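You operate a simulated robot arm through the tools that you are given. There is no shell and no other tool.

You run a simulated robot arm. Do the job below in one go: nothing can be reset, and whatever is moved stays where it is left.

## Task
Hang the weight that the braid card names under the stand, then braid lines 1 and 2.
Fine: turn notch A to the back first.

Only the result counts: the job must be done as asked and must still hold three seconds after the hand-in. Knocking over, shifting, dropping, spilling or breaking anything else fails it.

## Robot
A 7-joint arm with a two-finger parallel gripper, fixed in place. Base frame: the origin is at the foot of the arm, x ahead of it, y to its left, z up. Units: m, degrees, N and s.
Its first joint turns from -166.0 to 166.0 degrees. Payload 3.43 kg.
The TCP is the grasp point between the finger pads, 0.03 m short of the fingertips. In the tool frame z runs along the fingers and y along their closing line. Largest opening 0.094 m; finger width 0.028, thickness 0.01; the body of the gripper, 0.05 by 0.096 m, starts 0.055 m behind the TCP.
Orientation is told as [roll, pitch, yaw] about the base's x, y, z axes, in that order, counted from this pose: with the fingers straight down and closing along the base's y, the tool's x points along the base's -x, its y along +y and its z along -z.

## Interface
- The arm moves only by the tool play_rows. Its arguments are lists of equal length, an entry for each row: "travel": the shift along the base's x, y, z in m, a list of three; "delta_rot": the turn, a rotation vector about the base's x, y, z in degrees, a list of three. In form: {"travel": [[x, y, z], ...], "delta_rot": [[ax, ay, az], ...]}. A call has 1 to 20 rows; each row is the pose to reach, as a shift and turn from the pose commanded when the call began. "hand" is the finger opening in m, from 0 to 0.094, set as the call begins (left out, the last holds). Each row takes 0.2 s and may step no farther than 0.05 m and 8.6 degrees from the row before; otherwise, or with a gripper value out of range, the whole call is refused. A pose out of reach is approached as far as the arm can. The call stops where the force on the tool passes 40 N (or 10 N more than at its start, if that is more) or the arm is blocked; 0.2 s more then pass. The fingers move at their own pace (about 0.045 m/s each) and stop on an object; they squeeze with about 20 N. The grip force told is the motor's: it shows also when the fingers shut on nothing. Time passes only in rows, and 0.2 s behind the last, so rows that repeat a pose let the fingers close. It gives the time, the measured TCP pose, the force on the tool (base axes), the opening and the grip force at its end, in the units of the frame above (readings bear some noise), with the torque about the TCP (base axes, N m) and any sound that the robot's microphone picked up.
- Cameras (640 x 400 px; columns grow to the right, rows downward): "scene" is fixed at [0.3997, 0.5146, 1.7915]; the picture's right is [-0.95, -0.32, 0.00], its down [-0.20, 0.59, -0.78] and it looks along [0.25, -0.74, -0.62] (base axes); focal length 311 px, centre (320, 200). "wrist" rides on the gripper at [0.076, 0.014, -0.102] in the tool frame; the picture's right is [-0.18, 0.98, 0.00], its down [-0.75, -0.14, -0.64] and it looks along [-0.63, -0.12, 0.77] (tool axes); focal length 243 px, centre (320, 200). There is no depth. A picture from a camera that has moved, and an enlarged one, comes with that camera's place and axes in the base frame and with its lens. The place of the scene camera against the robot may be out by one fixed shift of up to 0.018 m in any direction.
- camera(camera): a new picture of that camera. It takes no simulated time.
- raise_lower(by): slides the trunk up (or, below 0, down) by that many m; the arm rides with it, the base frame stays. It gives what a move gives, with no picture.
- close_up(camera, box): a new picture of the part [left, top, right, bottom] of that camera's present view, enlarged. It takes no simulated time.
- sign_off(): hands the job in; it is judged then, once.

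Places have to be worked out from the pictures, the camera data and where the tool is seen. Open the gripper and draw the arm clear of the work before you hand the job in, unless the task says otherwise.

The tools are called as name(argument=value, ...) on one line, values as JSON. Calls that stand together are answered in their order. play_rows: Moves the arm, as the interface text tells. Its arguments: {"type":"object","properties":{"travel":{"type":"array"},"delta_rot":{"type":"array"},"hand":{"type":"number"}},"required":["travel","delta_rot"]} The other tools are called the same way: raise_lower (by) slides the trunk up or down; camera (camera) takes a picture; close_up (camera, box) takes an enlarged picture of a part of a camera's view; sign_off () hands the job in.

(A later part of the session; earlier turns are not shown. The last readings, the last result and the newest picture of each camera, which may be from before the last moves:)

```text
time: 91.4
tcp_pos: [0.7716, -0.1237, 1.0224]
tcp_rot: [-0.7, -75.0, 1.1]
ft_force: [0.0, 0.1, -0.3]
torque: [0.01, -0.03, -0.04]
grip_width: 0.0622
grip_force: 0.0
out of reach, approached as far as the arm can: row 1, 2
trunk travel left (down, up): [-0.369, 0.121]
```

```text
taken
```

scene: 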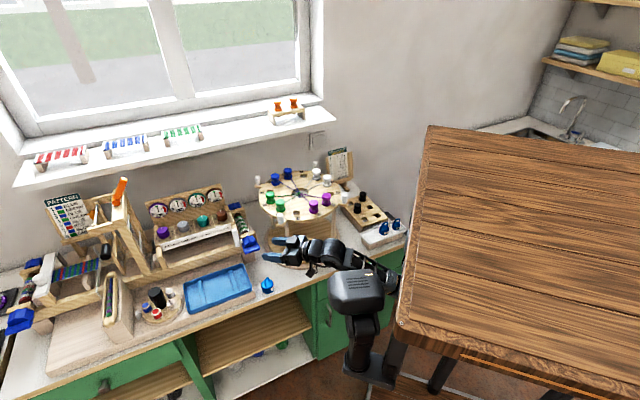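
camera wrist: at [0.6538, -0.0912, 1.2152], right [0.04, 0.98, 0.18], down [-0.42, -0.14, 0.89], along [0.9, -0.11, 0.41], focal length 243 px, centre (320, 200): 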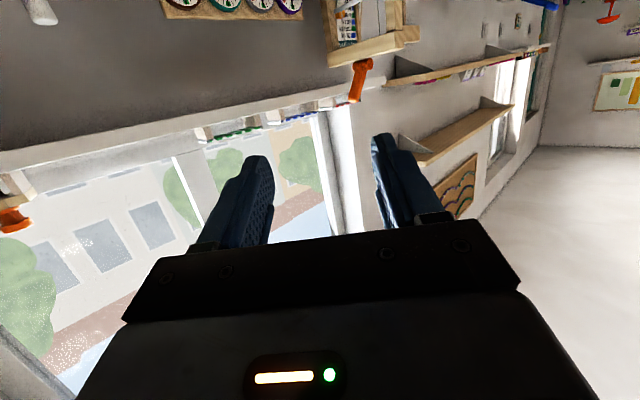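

Now within reach at z 1.02. I back off to x 0.735 in line with the weight.

play_rows(travel=[[-0.012, 0.004, -0.01], [-0.024, 0.008, -0.02], [-0.037, 0.0127, -0.03], [-0.037, 0.0127, -0.06]], delta_rot=[[0.2, 0, -0.3], [0.4, 0, -0.6], [0.7, 0, -1.1], [0.7, 0, -1.1]])

camera(camera="wrist")

close_up(camera="scene", box=[230, 210, 420, 310])

```text
time: 92.4
tcp_pos: [0.7335, -0.1156, 0.9644]
tcp_rot: [3.1, -74.9, -3.6]
ft_force: [-0.3, -0.3, -0.5]
torque: [0.03, 0.05, 0.03]
grip_width: 0.0618
grip_force: 0.0
out of reach, approached as far as the arm can: row 4
trunk travel left (down, up): [-0.369, 0.121]
```

```text
taken
camera wrist: at [0.6166, -0.0999, 0.9186], right [0.06, 0.98, 0.19], down [-0.43, -0.15, 0.89], along [0.9, -0.13, 0.41], focal length 243 px, centre (320, 200)
```

wrist: 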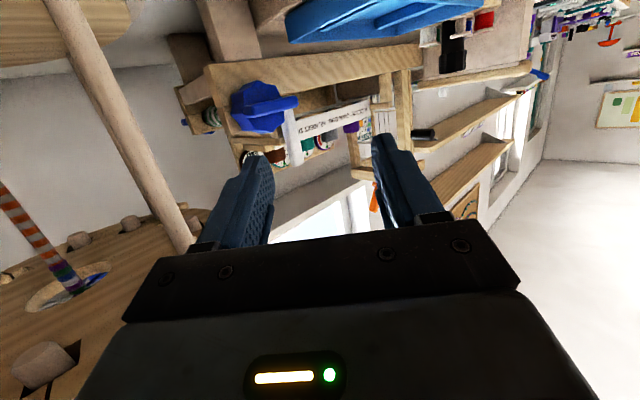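

```text
3.37 times, centred on (325, 260) of scene
camera zoom: at [0.3997, 0.5146, 1.7915], right [-0.95, -0.32, 0.0], down [-0.2, 0.59, -0.78], along [0.25, -0.74, -0.62], focal length 1048 px, centre (303, -2)
```

zoom: 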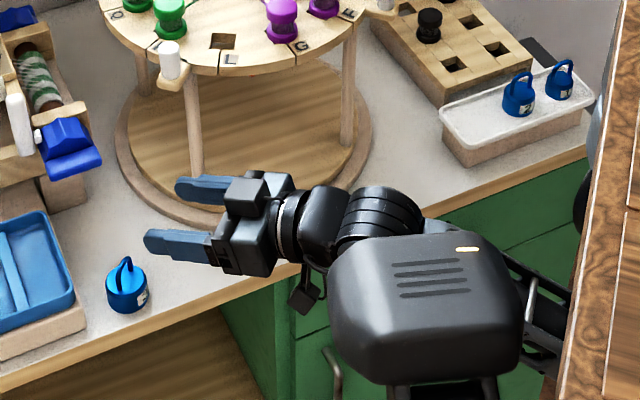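

The hand is level in front of the bench, pointing along +x. I lower to the pre-grasp height (z about 0.842), 5 cm short of the weight.

play_rows(travel=[[0, 0.001, -0.03], [0, 0.002, -0.06], [0.001, 0.003, -0.09], [0.0015, 0.0046, -0.122]], delta_rot=[[0, 0, 0], [0, 0, 0], [0, 0, 0], [0, 0, 0]])

camera(camera="wrist")

close_up(camera="scene", box=[230, 230, 380, 320])

```text
time: 93.4
tcp_pos: [0.7421, -0.1346, 0.887]
tcp_rot: [4.3, -74.8, -4.2]
ft_force: [0.6, -0.8, -0.1]
torque: [-0.02, 0.01, -0.02]
grip_width: 0.0619
grip_force: 0.1
out of reach, approached as far as the arm can: row 1, 2, 3, 4
trunk travel left (down, up): [-0.369, 0.121]
```

```text
taken
camera wrist: at [0.6239, -0.1186, 0.8417], right [0.05, 0.98, 0.2], down [-0.42, -0.16, 0.89], along [0.9, -0.13, 0.41], focal length 243 px, centre (320, 200)
```

wrist: 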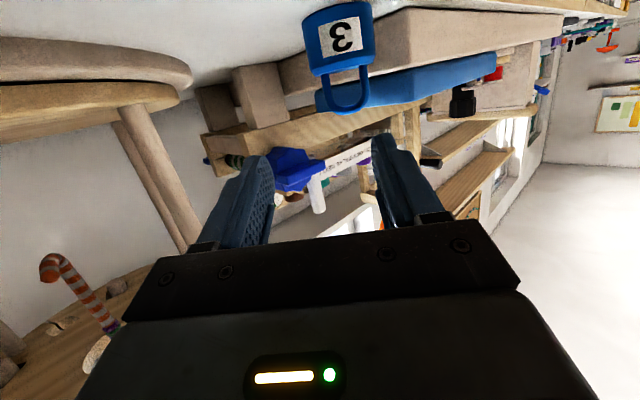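

```text
4.27 times, centred on (305, 275) of scene
camera zoom: at [0.3997, 0.5146, 1.7915], right [-0.95, -0.32, 0.0], down [-0.2, 0.59, -0.78], along [0.25, -0.74, -0.62], focal length 1327 px, centre (384, -120)
```

zoom: 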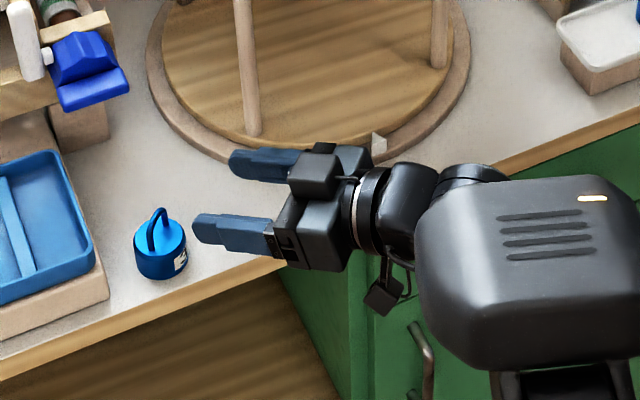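

The arm is at its reach limit at this trunk height, so I will lower the trunk a bit. Meanwhile this view shows the hook as a real crook with an upturned tip; I enlarge it.

close_up(camera="wrist", box=[20, 230, 140, 360])

close_up(camera="wrist", box=[280, 0, 400, 130])

```text
3.08 times, centred on (80, 295) of wrist
camera zoom: at [0.6239, -0.1186, 0.8417], right [0.05, 0.98, 0.2], down [-0.42, -0.16, 0.89], along [0.9, -0.13, 0.41], focal length 746 px, centre (1058, -92)
```

zoom: 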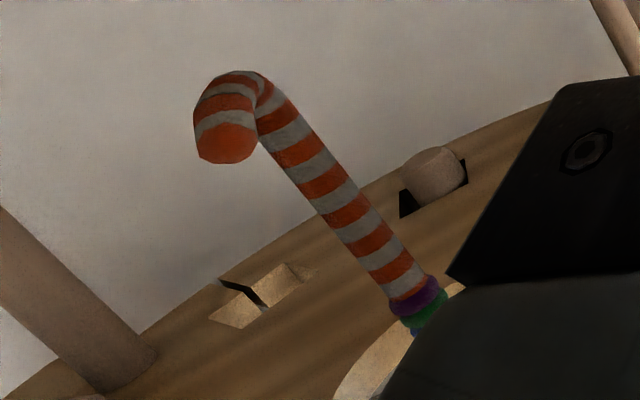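

```text
3.08 times, centred on (340, 65) of wrist
camera zoom: at [0.6239, -0.1186, 0.8417], right [0.05, 0.98, 0.2], down [-0.42, -0.16, 0.89], along [0.9, -0.13, 0.41], focal length 746 px, centre (258, 615)
```

zoom: 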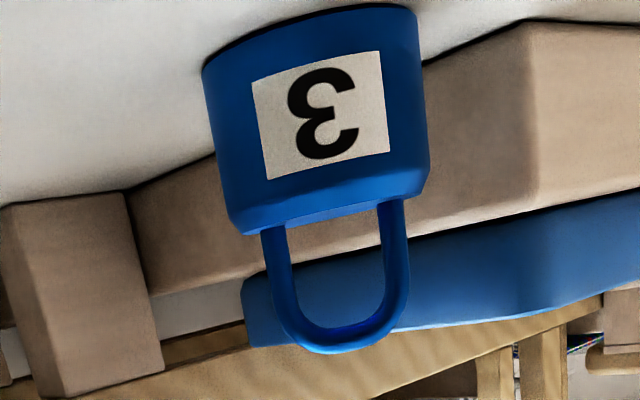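

Now the hook is clear: a crook opening upward with its tip to the front. The loop opening is about 20 mm wide and 24 mm high. I lower the trunk 5 cm; hand, elbow and camera all stay in front of the bench edge.

raise_lower(by=-0.05)

play_rows(travel=[[-0.002, 0.008, 0.002], [-0.004, 0.016, 0.004], [-0.006, 0.024, 0.005]], delta_rot=[[0, 0, 0], [0, 0, 0], [0, 0, 0]])

close_up(camera="scene", box=[230, 220, 430, 330])

```text
time: 94.3
tcp_pos: [0.7428, -0.1336, 0.8385]
tcp_rot: [4.3, -74.9, -4.3]
ft_force: [-0.5, 0.1, 1.6]
torque: [-0.05, 0.01, -0.02]
grip_width: 0.062
grip_force: 0.1
trunk travel left (down, up): [-0.319, 0.171]
```

```text
time: 95.2
tcp_pos: [0.7408, -0.1269, 0.8466]
tcp_rot: [5.3, -74.8, -5.2]
ft_force: [0.1, -1.2, -0.2]
torque: [0.02, 0.0, 0.01]
grip_width: 0.0621
grip_force: 0.1
out of reach, approached as far as the arm can: row 2, 3
trunk travel left (down, up): [-0.319, 0.171]
```

```text
3.20 times, centred on (330, 275) of scene
camera zoom: at [0.3997, 0.5146, 1.7915], right [-0.95, -0.32, 0.0], down [-0.2, 0.59, -0.78], along [0.25, -0.74, -0.62], focal length 995 px, centre (288, -40)
```

zoom: 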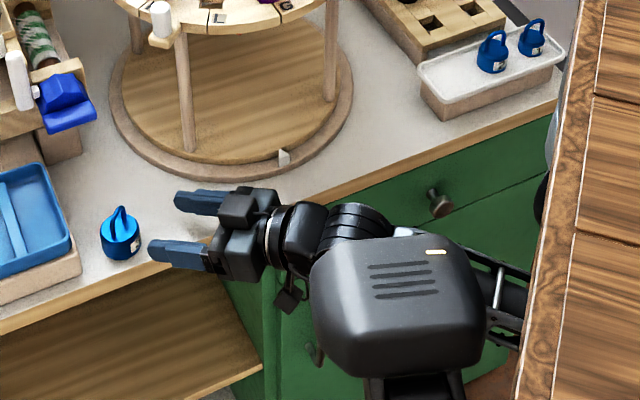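

The arm is limited because the hand is too far below the shoulder. I raise the hand 7 cm by arm and lower the trunk the same amount, which brings it back to a comfortable posture.

play_rows(travel=[[0, 0.004, 0.025], [0, 0.008, 0.05], [-0.002, 0.014, 0.08]], delta_rot=[[0, 0, 0], [0, 0, 0], [0, 0, 0]])

raise_lower(by=-0.08)

close_up(camera="wrist", box=[180, 0, 460, 240])

```text
time: 96.0
tcp_pos: [0.736, -0.1132, 0.9259]
tcp_rot: [4.1, -74.8, -4.2]
ft_force: [-0.1, -0.3, -0.8]
torque: [0.01, 0.01, -0.01]
grip_width: 0.062
grip_force: 0.1
trunk travel left (down, up): [-0.319, 0.171]
```

```text
time: 97.1
tcp_pos: [0.7357, -0.1121, 0.8465]
tcp_rot: [4.3, -74.8, -4.3]
ft_force: [0.3, 0.6, 0.1]
torque: [-0.01, -0.02, -0.01]
grip_width: 0.062
grip_force: 0.0
trunk travel left (down, up): [-0.239, 0.251]
```

```text
1.67 times, centred on (320, 120) of wrist
camera zoom: at [0.6179, -0.097, 0.801], right [0.05, 0.98, 0.2], down [-0.42, -0.16, 0.89], along [0.9, -0.13, 0.41], focal length 404 px, centre (320, 333)
```

zoom: 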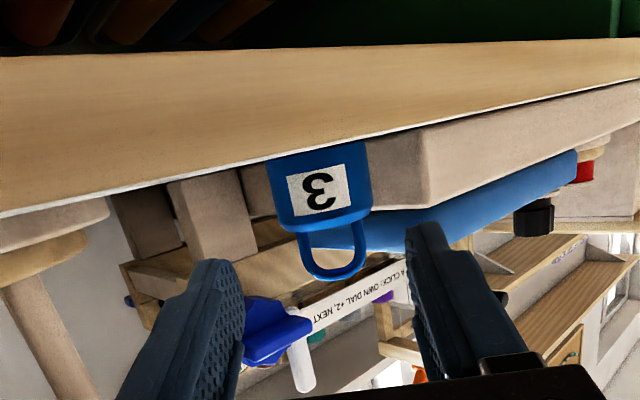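

The weight sits centred between the fingers. I narrow the opening to 56 mm and slide forward and slightly down around its body.

play_rows(travel=[[0.015, 0.0005, -0.006], [0.03, 0.001, -0.012], [0.042, 0.0015, -0.017], [0.054, 0.002, -0.0215]], delta_rot=[[0, 0, 0], [0, 0, 0], [0, 0, 0], [0, 0, 0]], hand=0.056)

camera(camera="wrist")

close_up(camera="scene", box=[235, 245, 305, 305])

```text
time: 98.1
tcp_pos: [0.7674, -0.1126, 0.8351]
tcp_rot: [5.0, -74.8, -4.7]
ft_force: [0.2, -0.2, 0.3]
torque: [0.01, 0.06, -0.03]
grip_width: 0.0561
grip_force: 0.0
out of reach, approached as far as the arm can: row 3, 4
trunk travel left (down, up): [-0.239, 0.251]
```

```text
taken
camera wrist: at [0.6482, -0.097, 0.7901], right [0.04, 0.98, 0.2], down [-0.42, -0.16, 0.89], along [0.91, -0.12, 0.41], focal length 243 px, centre (320, 200)
```

wrist: 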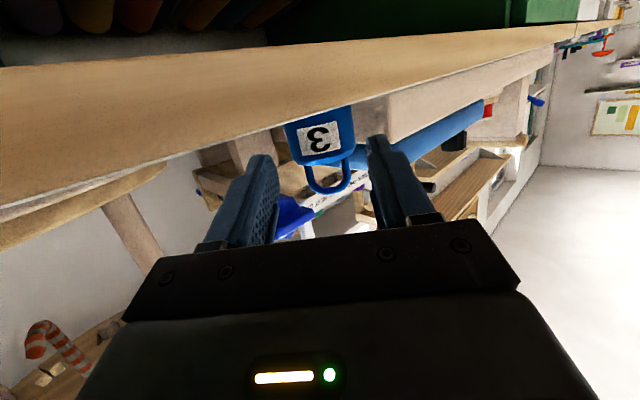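

```text
6.67 times, centred on (270, 275) of scene
camera zoom: at [0.3997, 0.5146, 1.7915], right [-0.95, -0.32, 0.0], down [-0.2, 0.59, -0.78], along [0.25, -0.74, -0.62], focal length 2073 px, centre (653, -300)
```

zoom: 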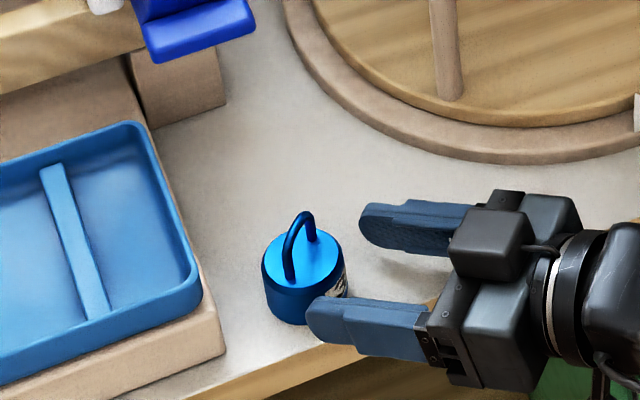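

Again at the low limit of the posture. I raise by arm 6 cm and lower the trunk another 7 cm.

play_rows(travel=[[-0.005, 0, 0.02], [-0.01, 0.001, 0.04], [-0.01, 0.0015, 0.06]], delta_rot=[[0, 0, 0], [0, 0, 0], [0, 0, 0]])

raise_lower(by=-0.06)

play_rows(travel=[[0.01, 0.0005, -0.003], [0.02, 0.001, -0.007], [0.03, 0.001, -0.01], [0.04, 0.001, -0.012]], delta_rot=[[0, 0, 0], [0, 0, 0], [0, 0, 0], [0, 0, 0]])

close_up(camera="scene", box=[235, 245, 305, 305])

```text
time: 98.9
tcp_pos: [0.7555, -0.1107, 0.8961]
tcp_rot: [4.3, -74.8, -4.3]
ft_force: [0.0, -0.7, 0.1]
torque: [0.02, -0.01, -0.02]
grip_width: 0.0558
grip_force: 0.0
trunk travel left (down, up): [-0.239, 0.251]
```

```text
time: 99.9
tcp_pos: [0.7561, -0.1102, 0.8349]
tcp_rot: [4.4, -74.8, -4.3]
ft_force: [-0.4, -0.5, -0.3]
torque: [0.02, -0.02, 0.01]
grip_width: 0.056
grip_force: 0.0
trunk travel left (down, up): [-0.179, 0.311]
```

```text
time: 100.9
tcp_pos: [0.7958, -0.1094, 0.8222]
tcp_rot: [4.4, -74.9, -4.4]
ft_force: [-0.4, 1.2, -0.2]
torque: [-0.06, -0.04, 0.01]
grip_width: 0.0559
grip_force: 0.0
trunk travel left (down, up): [-0.179, 0.311]
```

```text
6.67 times, centred on (270, 275) of scene
camera zoom: at [0.3997, 0.5146, 1.7915], right [-0.95, -0.32, 0.0], down [-0.2, 0.59, -0.78], along [0.25, -0.74, -0.62], focal length 2073 px, centre (653, -300)
```

zoom: 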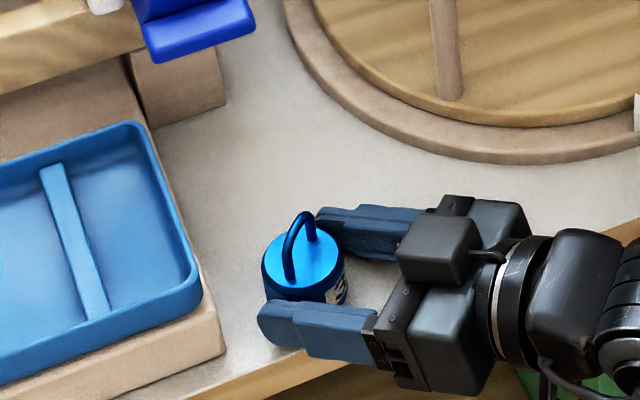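

The fingers straddle the body. I go 10 mm further and close on it.

play_rows(travel=[[0.005, 0, -0.0005], [0.01, 0, -0.001]], delta_rot=[[0, 0, 0], [0, 0, 0]])

play_rows(travel=[[0, 0, 0], [0, 0, 0], [0, 0, 0], [0, 0, 0]], delta_rot=[[0, 0, 0], [0, 0, 0], [0, 0, 0], [0, 0, 0]], hand=0.035)

camera(camera="wrist")

close_up(camera="scene", box=[235, 245, 305, 305])

```text
time: 101.5
tcp_pos: [0.806, -0.1105, 0.8213]
tcp_rot: [4.5, -74.9, -4.4]
ft_force: [-3.9, 0.8, 5.9]
torque: [-0.17, -0.06, -0.13]
grip_width: 0.0559
grip_force: 0.1
trunk travel left (down, up): [-0.179, 0.311]
```

```text
time: 102.5
tcp_pos: [0.8063, -0.1089, 0.822]
tcp_rot: [4.4, -74.9, -4.4]
ft_force: [1.2, -8.3, 11.4]
torque: [-0.51, -0.39, -0.18]
grip_width: 0.0478
grip_force: 19.7
trunk travel left (down, up): [-0.179, 0.311]
```

```text
taken
camera wrist: at [0.6875, -0.094, 0.7759], right [0.05, 0.98, 0.2], down [-0.42, -0.16, 0.89], along [0.9, -0.13, 0.41], focal length 243 px, centre (320, 200)
```

wrist: 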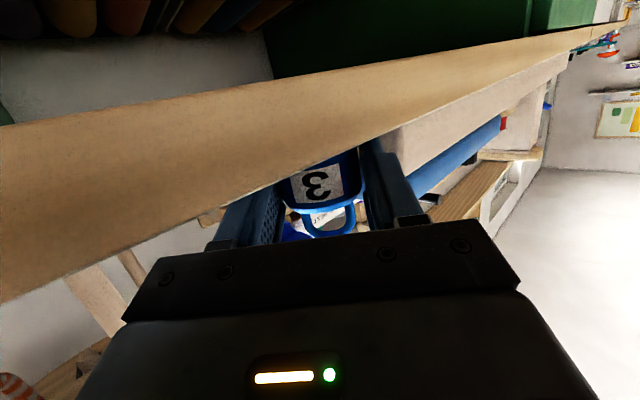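

```text
6.67 times, centred on (270, 275) of scene
camera zoom: at [0.3997, 0.5146, 1.7915], right [-0.95, -0.32, 0.0], down [-0.2, 0.59, -0.78], along [0.25, -0.74, -0.62], focal length 2073 px, centre (653, -300)
```

zoom: 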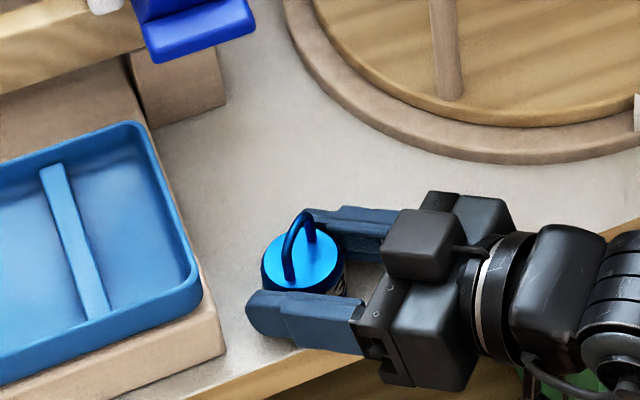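

The body is gripped at 48 mm. I lift it gently with the arm.

play_rows(travel=[[0, 0, 0.004], [0, 0, 0.012], [0, 0, 0.025], [0, 0, 0.045], [-0.005, 0, 0.065]], delta_rot=[[0, 0, 0], [0, 0, 0], [0, 0, 0], [0, 0, 0], [0, 0, 0]])

camera(camera="wrist")

close_up(camera="scene", box=[230, 210, 430, 320])

```text
time: 103.7
tcp_pos: [0.8011, -0.1096, 0.8862]
tcp_rot: [4.4, -74.7, -4.3]
ft_force: [0.3, 0.7, -3.2]
torque: [-0.01, 0.01, 0.0]
grip_width: 0.048
grip_force: 20.0
trunk travel left (down, up): [-0.179, 0.311]
```

```text
taken
camera wrist: at [0.6823, -0.0941, 0.8404], right [0.05, 0.98, 0.2], down [-0.42, -0.16, 0.89], along [0.9, -0.13, 0.41], focal length 243 px, centre (320, 200)
```

wrist: 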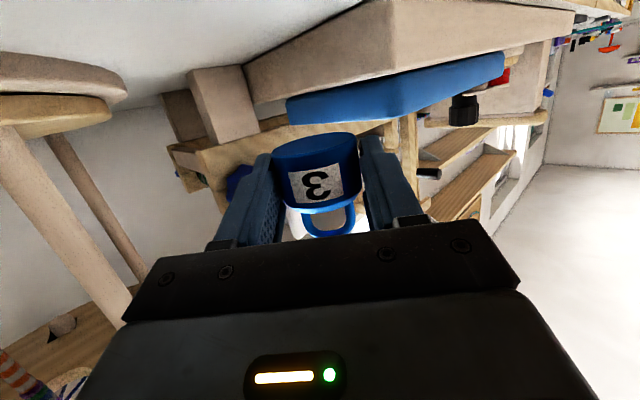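

```text
3.20 times, centred on (330, 265) of scene
camera zoom: at [0.3997, 0.5146, 1.7915], right [-0.95, -0.32, 0.0], down [-0.2, 0.59, -0.78], along [0.25, -0.74, -0.62], focal length 995 px, centre (288, -8)
```

zoom: 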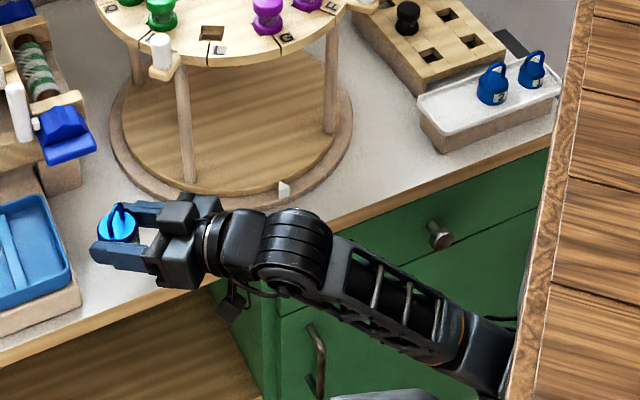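

The weight is held upright, load 3.2 N. The hook geometry from the pictures: rod at (0.79, -0.394), tip at about (0.765, -0.370, 0.935), low point 0.923. I retract and rise to z 0.915, then swing the hand toward -43° in front of the stand.

play_rows(travel=[[-0.02, 0, 0.01], [-0.04, 0, 0.02], [-0.056, 0, 0.029]], delta_rot=[[0, 0, 0], [0, 0, 0], [0, 0, 0]])

play_rows(travel=[[-0.0014, -0.023, 0], [-0.0058, -0.0456, 0], [-0.0129, -0.0676, 0], [-0.0227, -0.0884, 0], [-0.035, -0.1079, 0], [-0.0493, -0.1251, 0]], delta_rot=[[0, 0, -7.2], [0, 0, -14.4], [0, 0, -21.6], [0, 0, -28.8], [0, 0, -36], [0, 0, -43]])

camera(camera="wrist")

camera(camera="scene")

```text
time: 104.5
tcp_pos: [0.758, -0.1113, 0.9081]
tcp_rot: [4.3, -74.8, -4.2]
ft_force: [-1.3, 0.5, -3.1]
torque: [-0.04, 0.03, 0.02]
grip_width: 0.048
grip_force: 19.6
out of reach, approached as far as the arm can: row 3
trunk travel left (down, up): [-0.179, 0.311]
```

```text
time: 105.9
tcp_pos: [0.7185, -0.2261, 0.906]
tcp_rot: [5.3, -73.7, -23.9]
ft_force: [0.0, 0.6, -3.8]
torque: [0.04, 0.05, -0.01]
grip_width: 0.0456
grip_force: 20.2
out of reach, approached as far as the arm can: row 1, 2, 3, 4, 5, 6
trunk travel left (down, up): [-0.179, 0.311]
```

```text
taken
camera wrist: at [0.6112, -0.1733, 0.8629], right [0.36, 0.91, 0.2], down [-0.44, -0.02, 0.9], along [0.82, -0.42, 0.39], focal length 243 px, centre (320, 200)
```

wrist: 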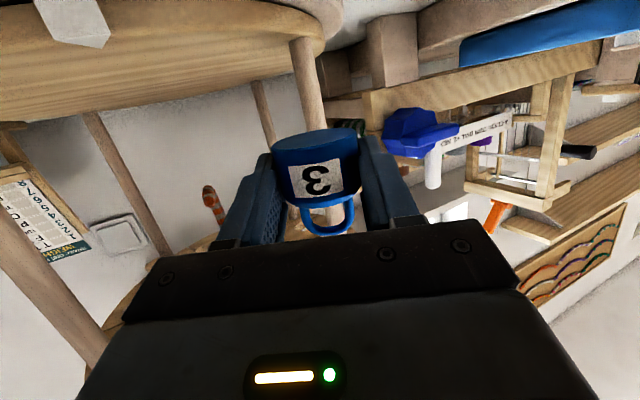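

```text
taken
```

scene: 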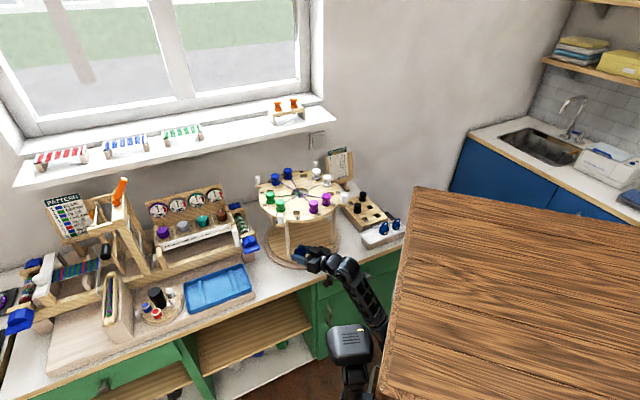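

The swing stopped partway at the arm's inner limit (hand now points to -18°). The reach gets easier further in, so I continue turning while moving toward the hook line, staying between the two front legs.

play_rows(travel=[[0.003, -0.018, 0.002], [0.004, -0.036, 0.004], [0.004, -0.054, 0.006], [0.003, -0.072, 0.007], [0.001, -0.088, 0.0075]], delta_rot=[[0, 0, -5], [0, 0, -10], [0, 0, -15], [0, 0, -20], [0, 0, -24.6]])

camera(camera="wrist")

close_up(camera="scene", box=[250, 180, 420, 300])

```text
time: 107.1
tcp_pos: [0.7008, -0.2591, 0.9086]
tcp_rot: [-0.3, -72.8, -22.8]
ft_force: [0.2, 0.7, -3.2]
torque: [0.01, 0.05, 0.01]
grip_width: 0.0456
grip_force: 20.2
out of reach, approached as far as the arm can: row 1, 2, 3, 4, 5
trunk travel left (down, up): [-0.179, 0.311]
```

```text
taken
camera wrist: at [0.5953, -0.1994, 0.8662], right [0.43, 0.88, 0.17], down [-0.42, 0.02, 0.91], along [0.8, -0.47, 0.38], focal length 243 px, centre (320, 200)
```

wrist: 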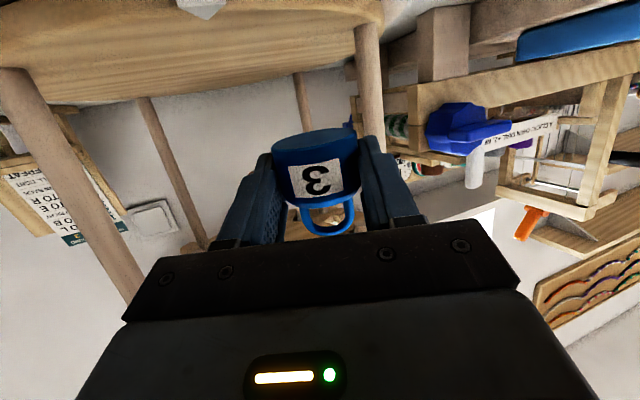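

```text
3.33 times, centred on (335, 240) of scene
camera zoom: at [0.3997, 0.5146, 1.7915], right [-0.95, -0.32, 0.0], down [-0.2, 0.59, -0.78], along [0.25, -0.74, -0.62], focal length 1037 px, centre (270, 67)
```

zoom: 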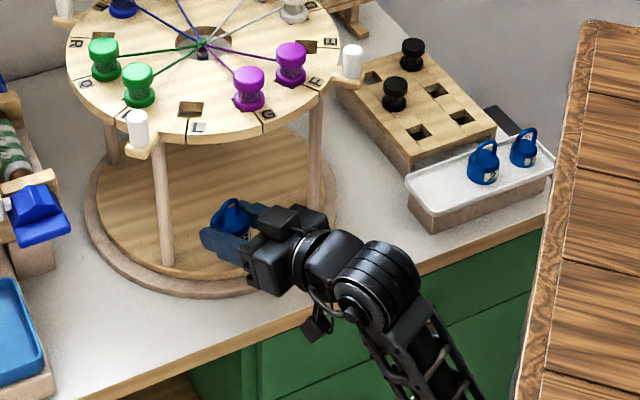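

The hand now points to -23° and is limited in turning here. I first try plain translation onto the hook line at this heading, where the reach is longer, and then turn further.

play_rows(travel=[[0.006, -0.014, 0.001], [0.011, -0.028, 0.002], [0.015, -0.042, 0.003], [0.017, -0.056, 0.004], [0.016, -0.067, 0.005]], delta_rot=[[0, 0, 0], [0, 0, 0], [0, 0, 0], [0, 0, 0], [0, 0, 0]])

camera(camera="wrist")

close_up(camera="scene", box=[250, 180, 420, 300])

```text
time: 108.3
tcp_pos: [0.7128, -0.3255, 0.914]
tcp_rot: [-0.1, -72.9, -22.9]
ft_force: [0.9, 0.8, -3.2]
torque: [0.06, 0.03, 0.01]
grip_width: 0.0455
grip_force: 20.2
trunk travel left (down, up): [-0.179, 0.311]
```

```text
taken
camera wrist: at [0.609, -0.2659, 0.8709], right [0.43, 0.88, 0.18], down [-0.42, 0.02, 0.91], along [0.8, -0.47, 0.38], focal length 243 px, centre (320, 200)
```

wrist: 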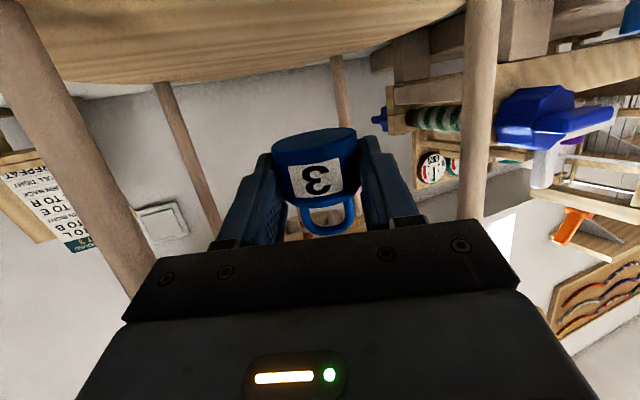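

```text
3.33 times, centred on (335, 240) of scene
camera zoom: at [0.3997, 0.5146, 1.7915], right [-0.95, -0.32, 0.0], down [-0.2, 0.59, -0.78], along [0.25, -0.74, -0.62], focal length 1037 px, centre (270, 67)
```

zoom: 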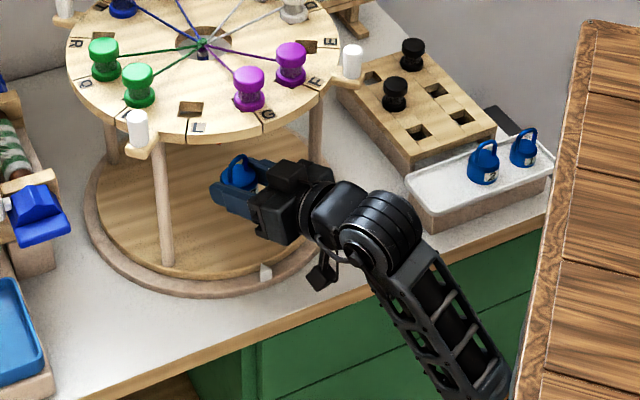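

That worked cleanly. Now I try to turn further toward -40° in place.

play_rows(travel=[[0.001, -0.001, 0], [0.002, -0.002, 0], [0.003, -0.003, 0], [0.004, -0.004, 0]], delta_rot=[[0, 0, -4.5], [0, 0, -9], [0, 0, -13.5], [0, 0, -18]])

camera(camera="wrist")

close_up(camera="scene", box=[250, 180, 420, 300])

```text
time: 109.3
tcp_pos: [0.7151, -0.3258, 0.9131]
tcp_rot: [-0.2, -72.9, -27.3]
ft_force: [-0.3, -0.2, -4.5]
torque: [0.06, 0.07, -0.01]
grip_width: 0.0455
grip_force: 19.9
out of reach, approached as far as the arm can: row 2, 3, 4
trunk travel left (down, up): [-0.179, 0.311]
```

```text
taken
camera wrist: at [0.6146, -0.2589, 0.8712], right [0.5, 0.85, 0.17], down [-0.41, 0.06, 0.91], along [0.76, -0.53, 0.38], focal length 243 px, centre (320, 200)
```

wrist: 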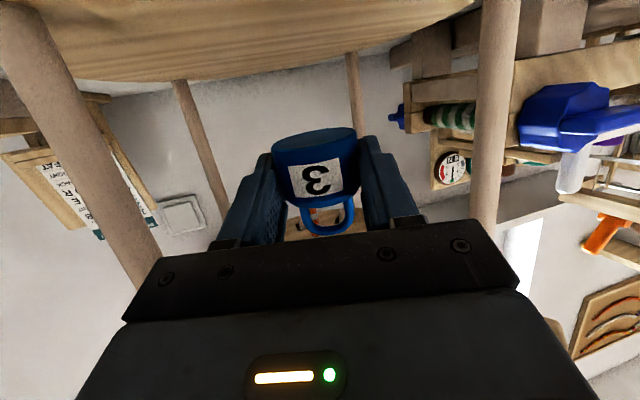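

```text
3.33 times, centred on (335, 240) of scene
camera zoom: at [0.3997, 0.5146, 1.7915], right [-0.95, -0.32, 0.0], down [-0.2, 0.59, -0.78], along [0.25, -0.74, -0.62], focal length 1037 px, centre (270, 67)
```

zoom: 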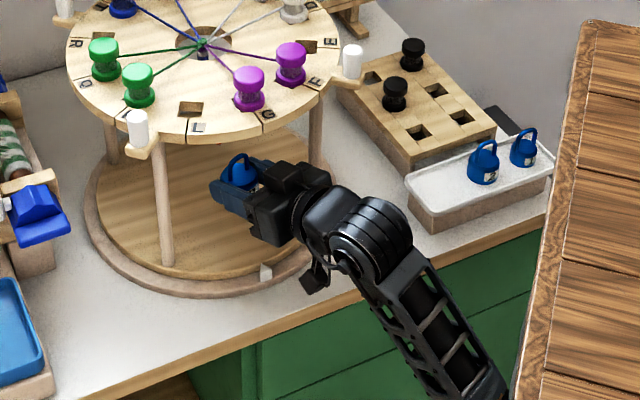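

The turn stops at -27° here, which is 16° off the hook line and still fine for a 20 mm loop on an 11 mm rod. I enlarge the wrist view to see the hook past the loop.

close_up(camera="wrist", box=[250, 120, 400, 245])

close_up(camera="scene", box=[295, 210, 345, 260])

```text
3.20 times, centred on (325, 182) of wrist
camera zoom: at [0.6146, -0.2589, 0.8712], right [0.5, 0.85, 0.17], down [-0.41, 0.06, 0.91], along [0.76, -0.53, 0.38], focal length 776 px, centre (304, 256)
```

zoom: 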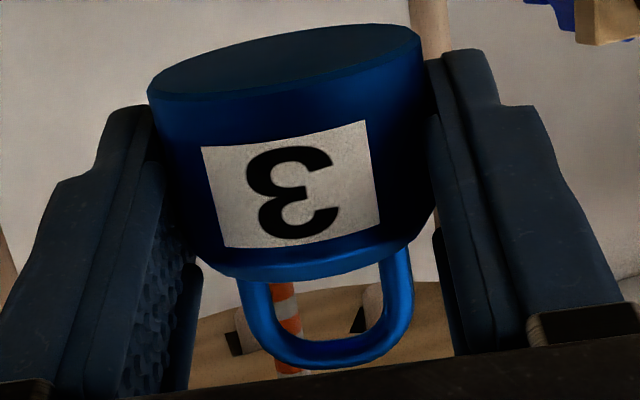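

```text
8.00 times, centred on (320, 235) of scene
camera zoom: at [0.3997, 0.5146, 1.7915], right [-0.95, -0.32, 0.0], down [-0.2, 0.59, -0.78], along [0.25, -0.74, -0.62], focal length 2488 px, centre (320, -80)
```

zoom: 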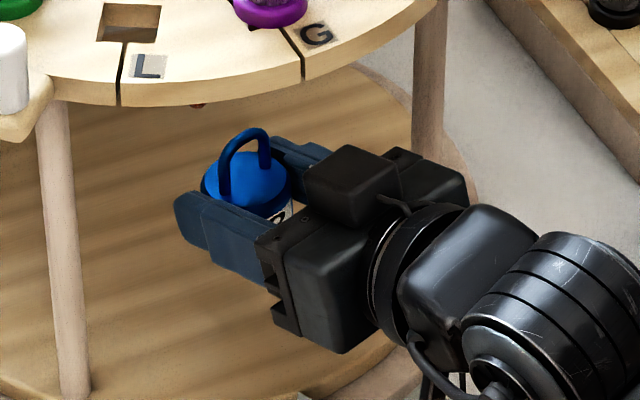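

The rod is visible through the loop, which confirms the geometry: rod at about (0.7915, -0.3915), loop centre now at (0.7255, -0.334), and the loop window (z 0.920 to 0.944) matches the hook's height (0.923 to 0.939). I advance 4.5 cm toward the tip and look again.

play_rows(travel=[[0.012, -0.01, 0.001], [0.023, -0.0195, 0.001], [0.0335, -0.0285, 0.001]], delta_rot=[[0, 0, 0], [0, 0, 0], [0, 0, 0]])

close_up(camera="wrist", box=[250, 120, 400, 245])

close_up(camera="scene", box=[280, 190, 360, 260])

```text
time: 110.1
tcp_pos: [0.7473, -0.3551, 0.9148]
tcp_rot: [-0.1, -73.0, -27.3]
ft_force: [0.4, 0.2, -4.2]
torque: [0.03, 0.03, 0.01]
grip_width: 0.0452
grip_force: 19.7
trunk travel left (down, up): [-0.179, 0.311]
```

```text
3.20 times, centred on (325, 182) of wrist
camera zoom: at [0.6482, -0.2863, 0.8721], right [0.5, 0.85, 0.17], down [-0.41, 0.06, 0.91], along [0.76, -0.53, 0.38], focal length 776 px, centre (304, 256)
```

zoom: 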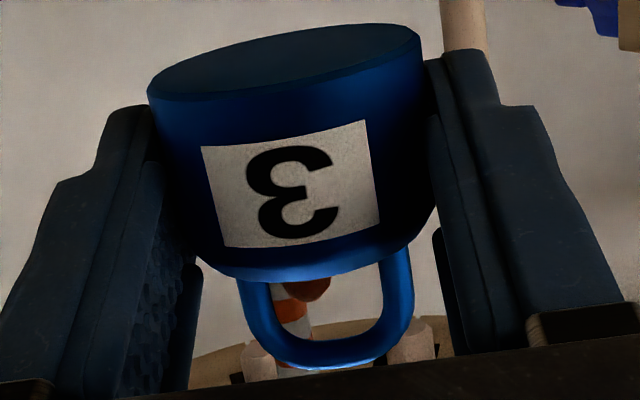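

```text
5.71 times, centred on (320, 225) of scene
camera zoom: at [0.3997, 0.5146, 1.7915], right [-0.95, -0.32, 0.0], down [-0.2, 0.59, -0.78], along [0.25, -0.74, -0.62], focal length 1777 px, centre (320, 57)
```

zoom: 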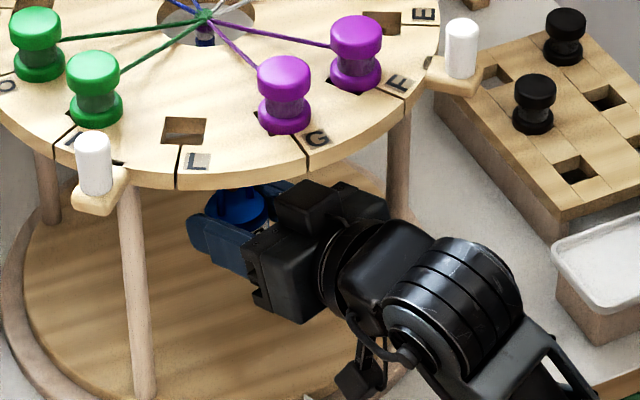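

The orange tip now shows inside the loop opening, about 9 mm ahead, 2 to 4 mm left of the loop centre. I advance another 27 mm in small steps with a slight leftward correction to bring the loop between tip and rod.

play_rows(travel=[[0.004, -0.0045, 0], [0.008, -0.009, 0], [0.012, -0.012, 0], [0.016, -0.015, 0], [0.02, -0.018, 0]], delta_rot=[[0, 0, 0], [0, 0, 0], [0, 0, 0], [0, 0, 0], [0, 0, 0]])

close_up(camera="wrist", box=[250, 120, 400, 245])

```text
time: 111.3
tcp_pos: [0.769, -0.3746, 0.9143]
tcp_rot: [-0.1, -72.9, -27.3]
ft_force: [-0.2, 0.4, -3.9]
torque: [0.01, 0.05, 0.01]
grip_width: 0.0453
grip_force: 19.8
trunk travel left (down, up): [-0.179, 0.311]
```

```text
3.20 times, centred on (325, 182) of wrist
camera zoom: at [0.6684, -0.3056, 0.8721], right [0.5, 0.85, 0.17], down [-0.41, 0.06, 0.91], along [0.76, -0.53, 0.38], focal length 776 px, centre (304, 256)
```

zoom: 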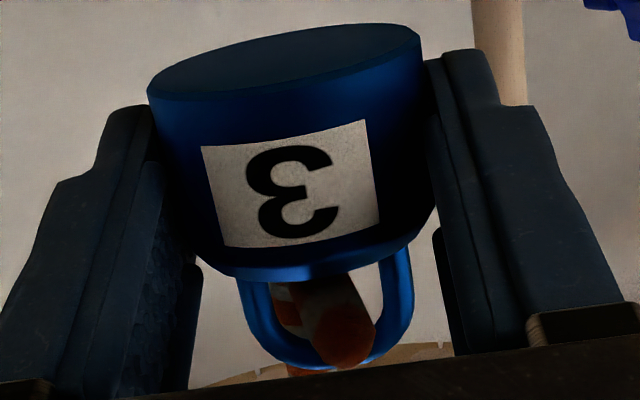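

The tip has passed through: it now shows in front of the loop bar with the rod behind, and the force reading has not changed. I lower the weight onto the crook in small steps.

play_rows(travel=[[0, 0, -0.003], [0, 0, -0.006], [0, 0, -0.008]], delta_rot=[[0, 0, 0], [0, 0, 0], [0, 0, 0]])

close_up(camera="wrist", box=[250, 120, 400, 245])

```text
time: 112.1
tcp_pos: [0.7671, -0.3732, 0.9056]
tcp_rot: [-0.3, -73.0, -27.2]
ft_force: [0.2, -1.0, -2.8]
torque: [0.0, 0.01, 0.02]
grip_width: 0.0456
grip_force: 19.4
trunk travel left (down, up): [-0.179, 0.311]
```

```text
3.20 times, centred on (325, 182) of wrist
camera zoom: at [0.668, -0.3051, 0.8637], right [0.5, 0.85, 0.17], down [-0.41, 0.06, 0.91], along [0.76, -0.53, 0.38], focal length 776 px, centre (304, 256)
```

zoom: 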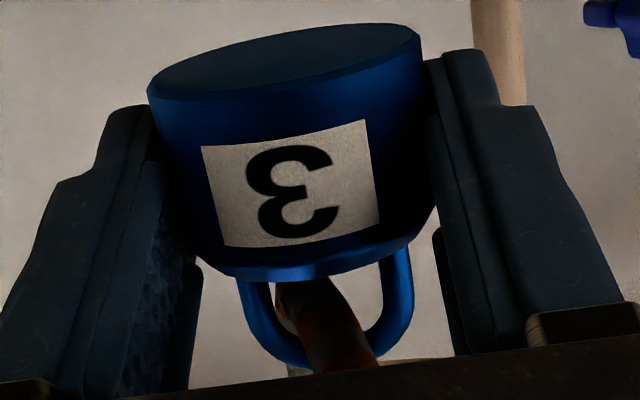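

The hook now reaches well over the bar. I keep lowering 2 mm at a time until the hook takes load.

play_rows(travel=[[0, 0, -0.002], [0, 0, -0.002]], delta_rot=[[0, 0, 0], [0, 0, 0]])

play_rows(travel=[[0, 0, -0.002], [0, 0, -0.002]], delta_rot=[[0, 0, 0], [0, 0, 0]])

play_rows(travel=[[0, 0, -0.002], [0, 0, -0.002]], delta_rot=[[0, 0, 0], [0, 0, 0]])

close_up(camera="wrist", box=[250, 120, 400, 245])

```text
time: 112.7
tcp_pos: [0.7673, -0.3732, 0.9045]
tcp_rot: [-0.3, -72.9, -27.2]
ft_force: [-0.7, -0.1, -0.6]
torque: [0.03, 0.02, 0.01]
grip_width: 0.0455
grip_force: 20.2
trunk travel left (down, up): [-0.179, 0.311]
```

```text
time: 113.3
tcp_pos: [0.767, -0.3739, 0.9044]
tcp_rot: [-0.4, -73.1, -27.1]
ft_force: [-2.7, 3.0, 12.4]
torque: [-0.2, -0.23, 0.02]
grip_width: 0.0453
grip_force: 19.8
trunk travel left (down, up): [-0.179, 0.311]
```

```text
time: 113.9
tcp_pos: [0.7674, -0.3726, 0.9032]
tcp_rot: [-0.5, -73.3, -27.0]
ft_force: [5.8, -4.1, 28.3]
torque: [-0.15, -0.1, 0.07]
grip_width: 0.0456
grip_force: 20.1
trunk travel left (down, up): [-0.179, 0.311]
```

```text
3.20 times, centred on (325, 182) of wrist
camera zoom: at [0.668, -0.3055, 0.8608], right [0.5, 0.85, 0.17], down [-0.42, 0.06, 0.91], along [0.76, -0.53, 0.38], focal length 776 px, centre (304, 256)
```

zoom: 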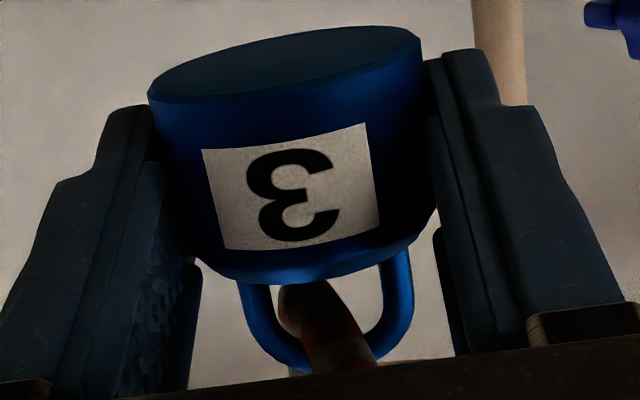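

The load transferred at TCP z 0.9045, matching the bar resting in the crook. I ease up 2 mm to near zero force and open the fingers slowly to 60 mm.

play_rows(travel=[[0, 0, 0.002], [0, 0, 0.003]], delta_rot=[[0, 0, 0], [0, 0, 0]])

play_rows(travel=[[0, 0, 0], [0, 0, 0], [0, 0, 0], [0, 0, 0]], delta_rot=[[0, 0, 0], [0, 0, 0], [0, 0, 0], [0, 0, 0]], hand=0.06)

camera(camera="wrist")

close_up(camera="wrist", box=[250, 120, 400, 245])

```text
time: 114.5
tcp_pos: [0.768, -0.3723, 0.903]
tcp_rot: [-0.4, -72.9, -27.3]
ft_force: [-2.0, -1.9, 15.9]
torque: [-0.12, -0.22, -0.01]
grip_width: 0.0455
grip_force: 20.5
trunk travel left (down, up): [-0.179, 0.311]
```

```text
time: 115.5
tcp_pos: [0.7671, -0.3738, 0.9037]
tcp_rot: [-0.3, -72.9, -27.3]
ft_force: [0.7, 0.3, -0.6]
torque: [0.02, -0.01, 0.0]
grip_width: 0.06
grip_force: 0.1
trunk travel left (down, up): [-0.179, 0.311]
```

```text
taken
camera wrist: at [0.6681, -0.3051, 0.8617], right [0.5, 0.85, 0.17], down [-0.41, 0.06, 0.91], along [0.76, -0.53, 0.38], focal length 243 px, centre (320, 200)
```

wrist: 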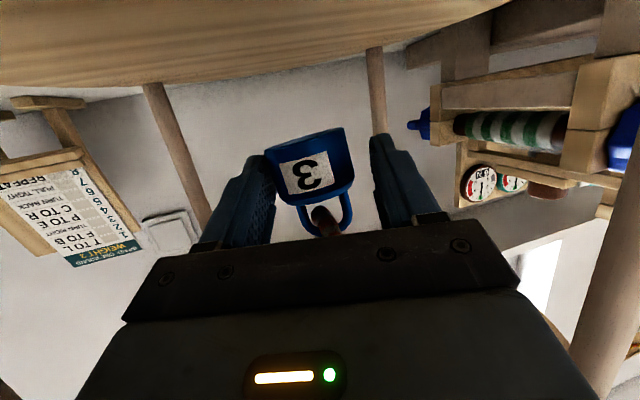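

```text
3.20 times, centred on (325, 182) of wrist
camera zoom: at [0.6681, -0.3051, 0.8617], right [0.5, 0.85, 0.17], down [-0.41, 0.06, 0.91], along [0.76, -0.53, 0.38], focal length 776 px, centre (304, 256)
```

zoom: 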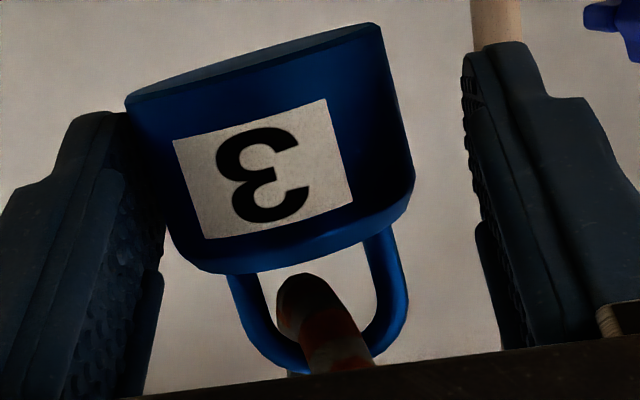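

The weight hangs on the hook by its loop, leaning lightly on the left finger. I centre the hand around it and open wider before backing out.

play_rows(travel=[[-0.0015, -0.003, 0], [-0.0035, -0.006, 0], [-0.0035, -0.006, 0], [-0.0035, -0.006, 0]], delta_rot=[[0, 0, 0], [0, 0, 0], [0, 0, 0], [0, 0, 0]], hand=0.076)

close_up(camera="wrist", box=[220, 100, 430, 250])

```text
time: 116.5
tcp_pos: [0.764, -0.3787, 0.9034]
tcp_rot: [-0.2, -72.9, -27.3]
ft_force: [-0.4, -0.7, -1.0]
torque: [-0.01, 0.01, -0.02]
grip_width: 0.0759
grip_force: 0.0
trunk travel left (down, up): [-0.179, 0.311]
```

```text
2.67 times, centred on (325, 175) of wrist
camera zoom: at [0.6641, -0.3109, 0.8614], right [0.5, 0.85, 0.17], down [-0.41, 0.06, 0.91], along [0.76, -0.53, 0.38], focal length 647 px, centre (307, 267)
```

zoom: 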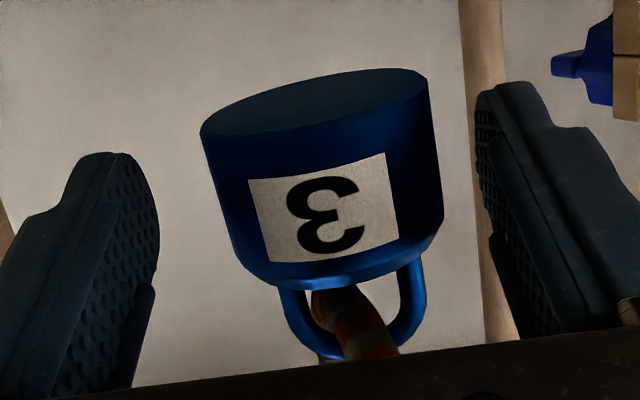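

The weight hangs free and plumb on the hook. I back straight out along the tool axis by 8 cm.

play_rows(travel=[[-0.0085, 0.0044, 0.003], [-0.017, 0.0088, 0.0059], [-0.034, 0.0176, 0.0118], [-0.051, 0.0263, 0.0177], [-0.068, 0.0351, 0.0236]], delta_rot=[[0, 0, 0], [0, 0, 0], [0, 0, 0], [0, 0, 0], [0, 0, 0]])

camera(camera="wrist")

close_up(camera="scene", box=[250, 180, 420, 300])

```text
time: 117.7
tcp_pos: [0.6954, -0.3452, 0.9269]
tcp_rot: [-0.4, -72.8, -27.2]
ft_force: [0.6, 0.1, -0.5]
torque: [0.01, 0.02, -0.03]
grip_width: 0.0758
grip_force: 0.2
trunk travel left (down, up): [-0.179, 0.311]
```

```text
taken
camera wrist: at [0.5965, -0.2771, 0.8854], right [0.5, 0.85, 0.17], down [-0.41, 0.06, 0.91], along [0.76, -0.53, 0.38], focal length 243 px, centre (320, 200)
```

wrist: 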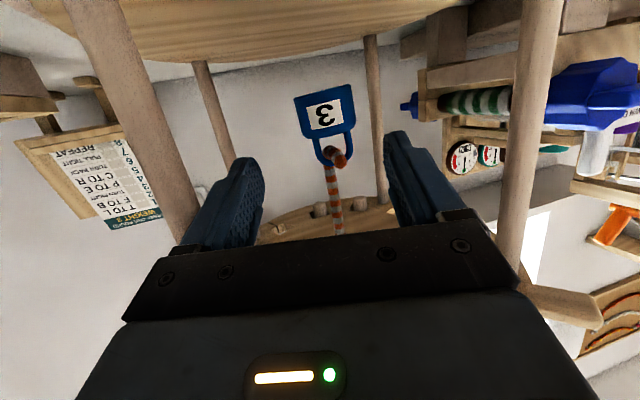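

```text
3.33 times, centred on (335, 240) of scene
camera zoom: at [0.3997, 0.5146, 1.7915], right [-0.95, -0.32, 0.0], down [-0.2, 0.59, -0.78], along [0.25, -0.74, -0.62], focal length 1037 px, centre (270, 67)
```

zoom: 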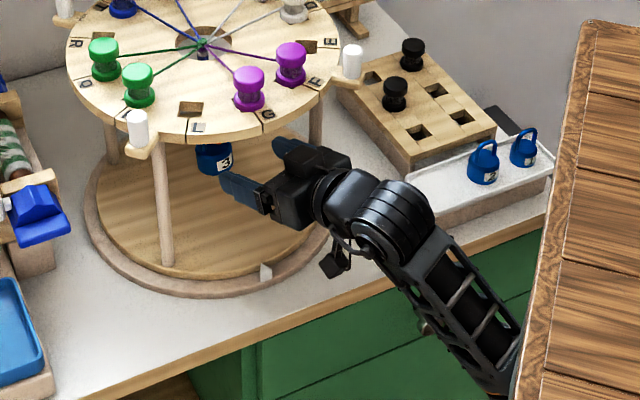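

Weight 3 hangs properly on the hook. I leave by the way I came: narrow the fingers, slide to +y clear of the rim, then swing back to heading 0.

play_rows(travel=[[0.002, 0.02, -0.004], [0.004, 0.04, -0.008], [0.005, 0.06, -0.01], [0.0054, 0.086, -0.012]], delta_rot=[[0, 0, 1], [0, 0, 2], [0, 0, 3], [0, 0, 4.4]], hand=0.04)

play_rows(travel=[[0.006, 0.016, 0], [0.012, 0.032, 0], [0.02, 0.055, 0], [0.03, 0.08, 0], [0.042, 0.105, 0], [0.05, 0.13, 0]], delta_rot=[[0, 0, 2], [0, 0, 5], [0, 0, 9], [0, 0, 13], [0, 0, 18], [0, 0, 22]])

camera(camera="wrist")

camera(camera="scene")

```text
time: 118.7
tcp_pos: [0.7004, -0.2608, 0.9151]
tcp_rot: [-0.1, -73.0, -23.1]
ft_force: [-0.6, -0.4, 0.5]
torque: [0.01, 0.02, 0.06]
grip_width: 0.0399
grip_force: 0.0
trunk travel left (down, up): [-0.179, 0.311]
```

```text
time: 120.1
tcp_pos: [0.7552, -0.1272, 0.9137]
tcp_rot: [-0.3, -73.0, -0.8]
ft_force: [-0.3, -0.9, 0.2]
torque: [0.02, -0.02, -0.02]
grip_width: 0.0399
grip_force: 0.1
out of reach, approached as far as the arm can: row 2, 3, 4
trunk travel left (down, up): [-0.179, 0.311]
```

```text
taken
camera wrist: at [0.6348, -0.1115, 0.8721], right [0.07, 0.98, 0.17], down [-0.4, -0.13, 0.91], along [0.92, -0.14, 0.38], focal length 243 px, centre (320, 200)
```

wrist: 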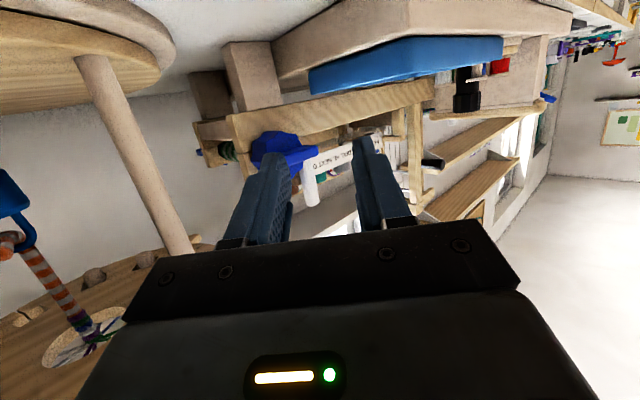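

```text
taken
```

scene: 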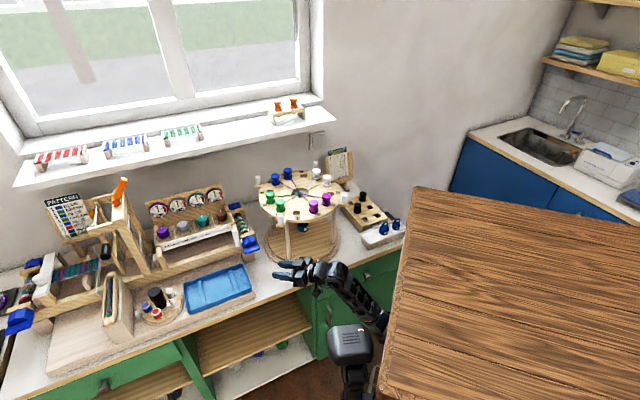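

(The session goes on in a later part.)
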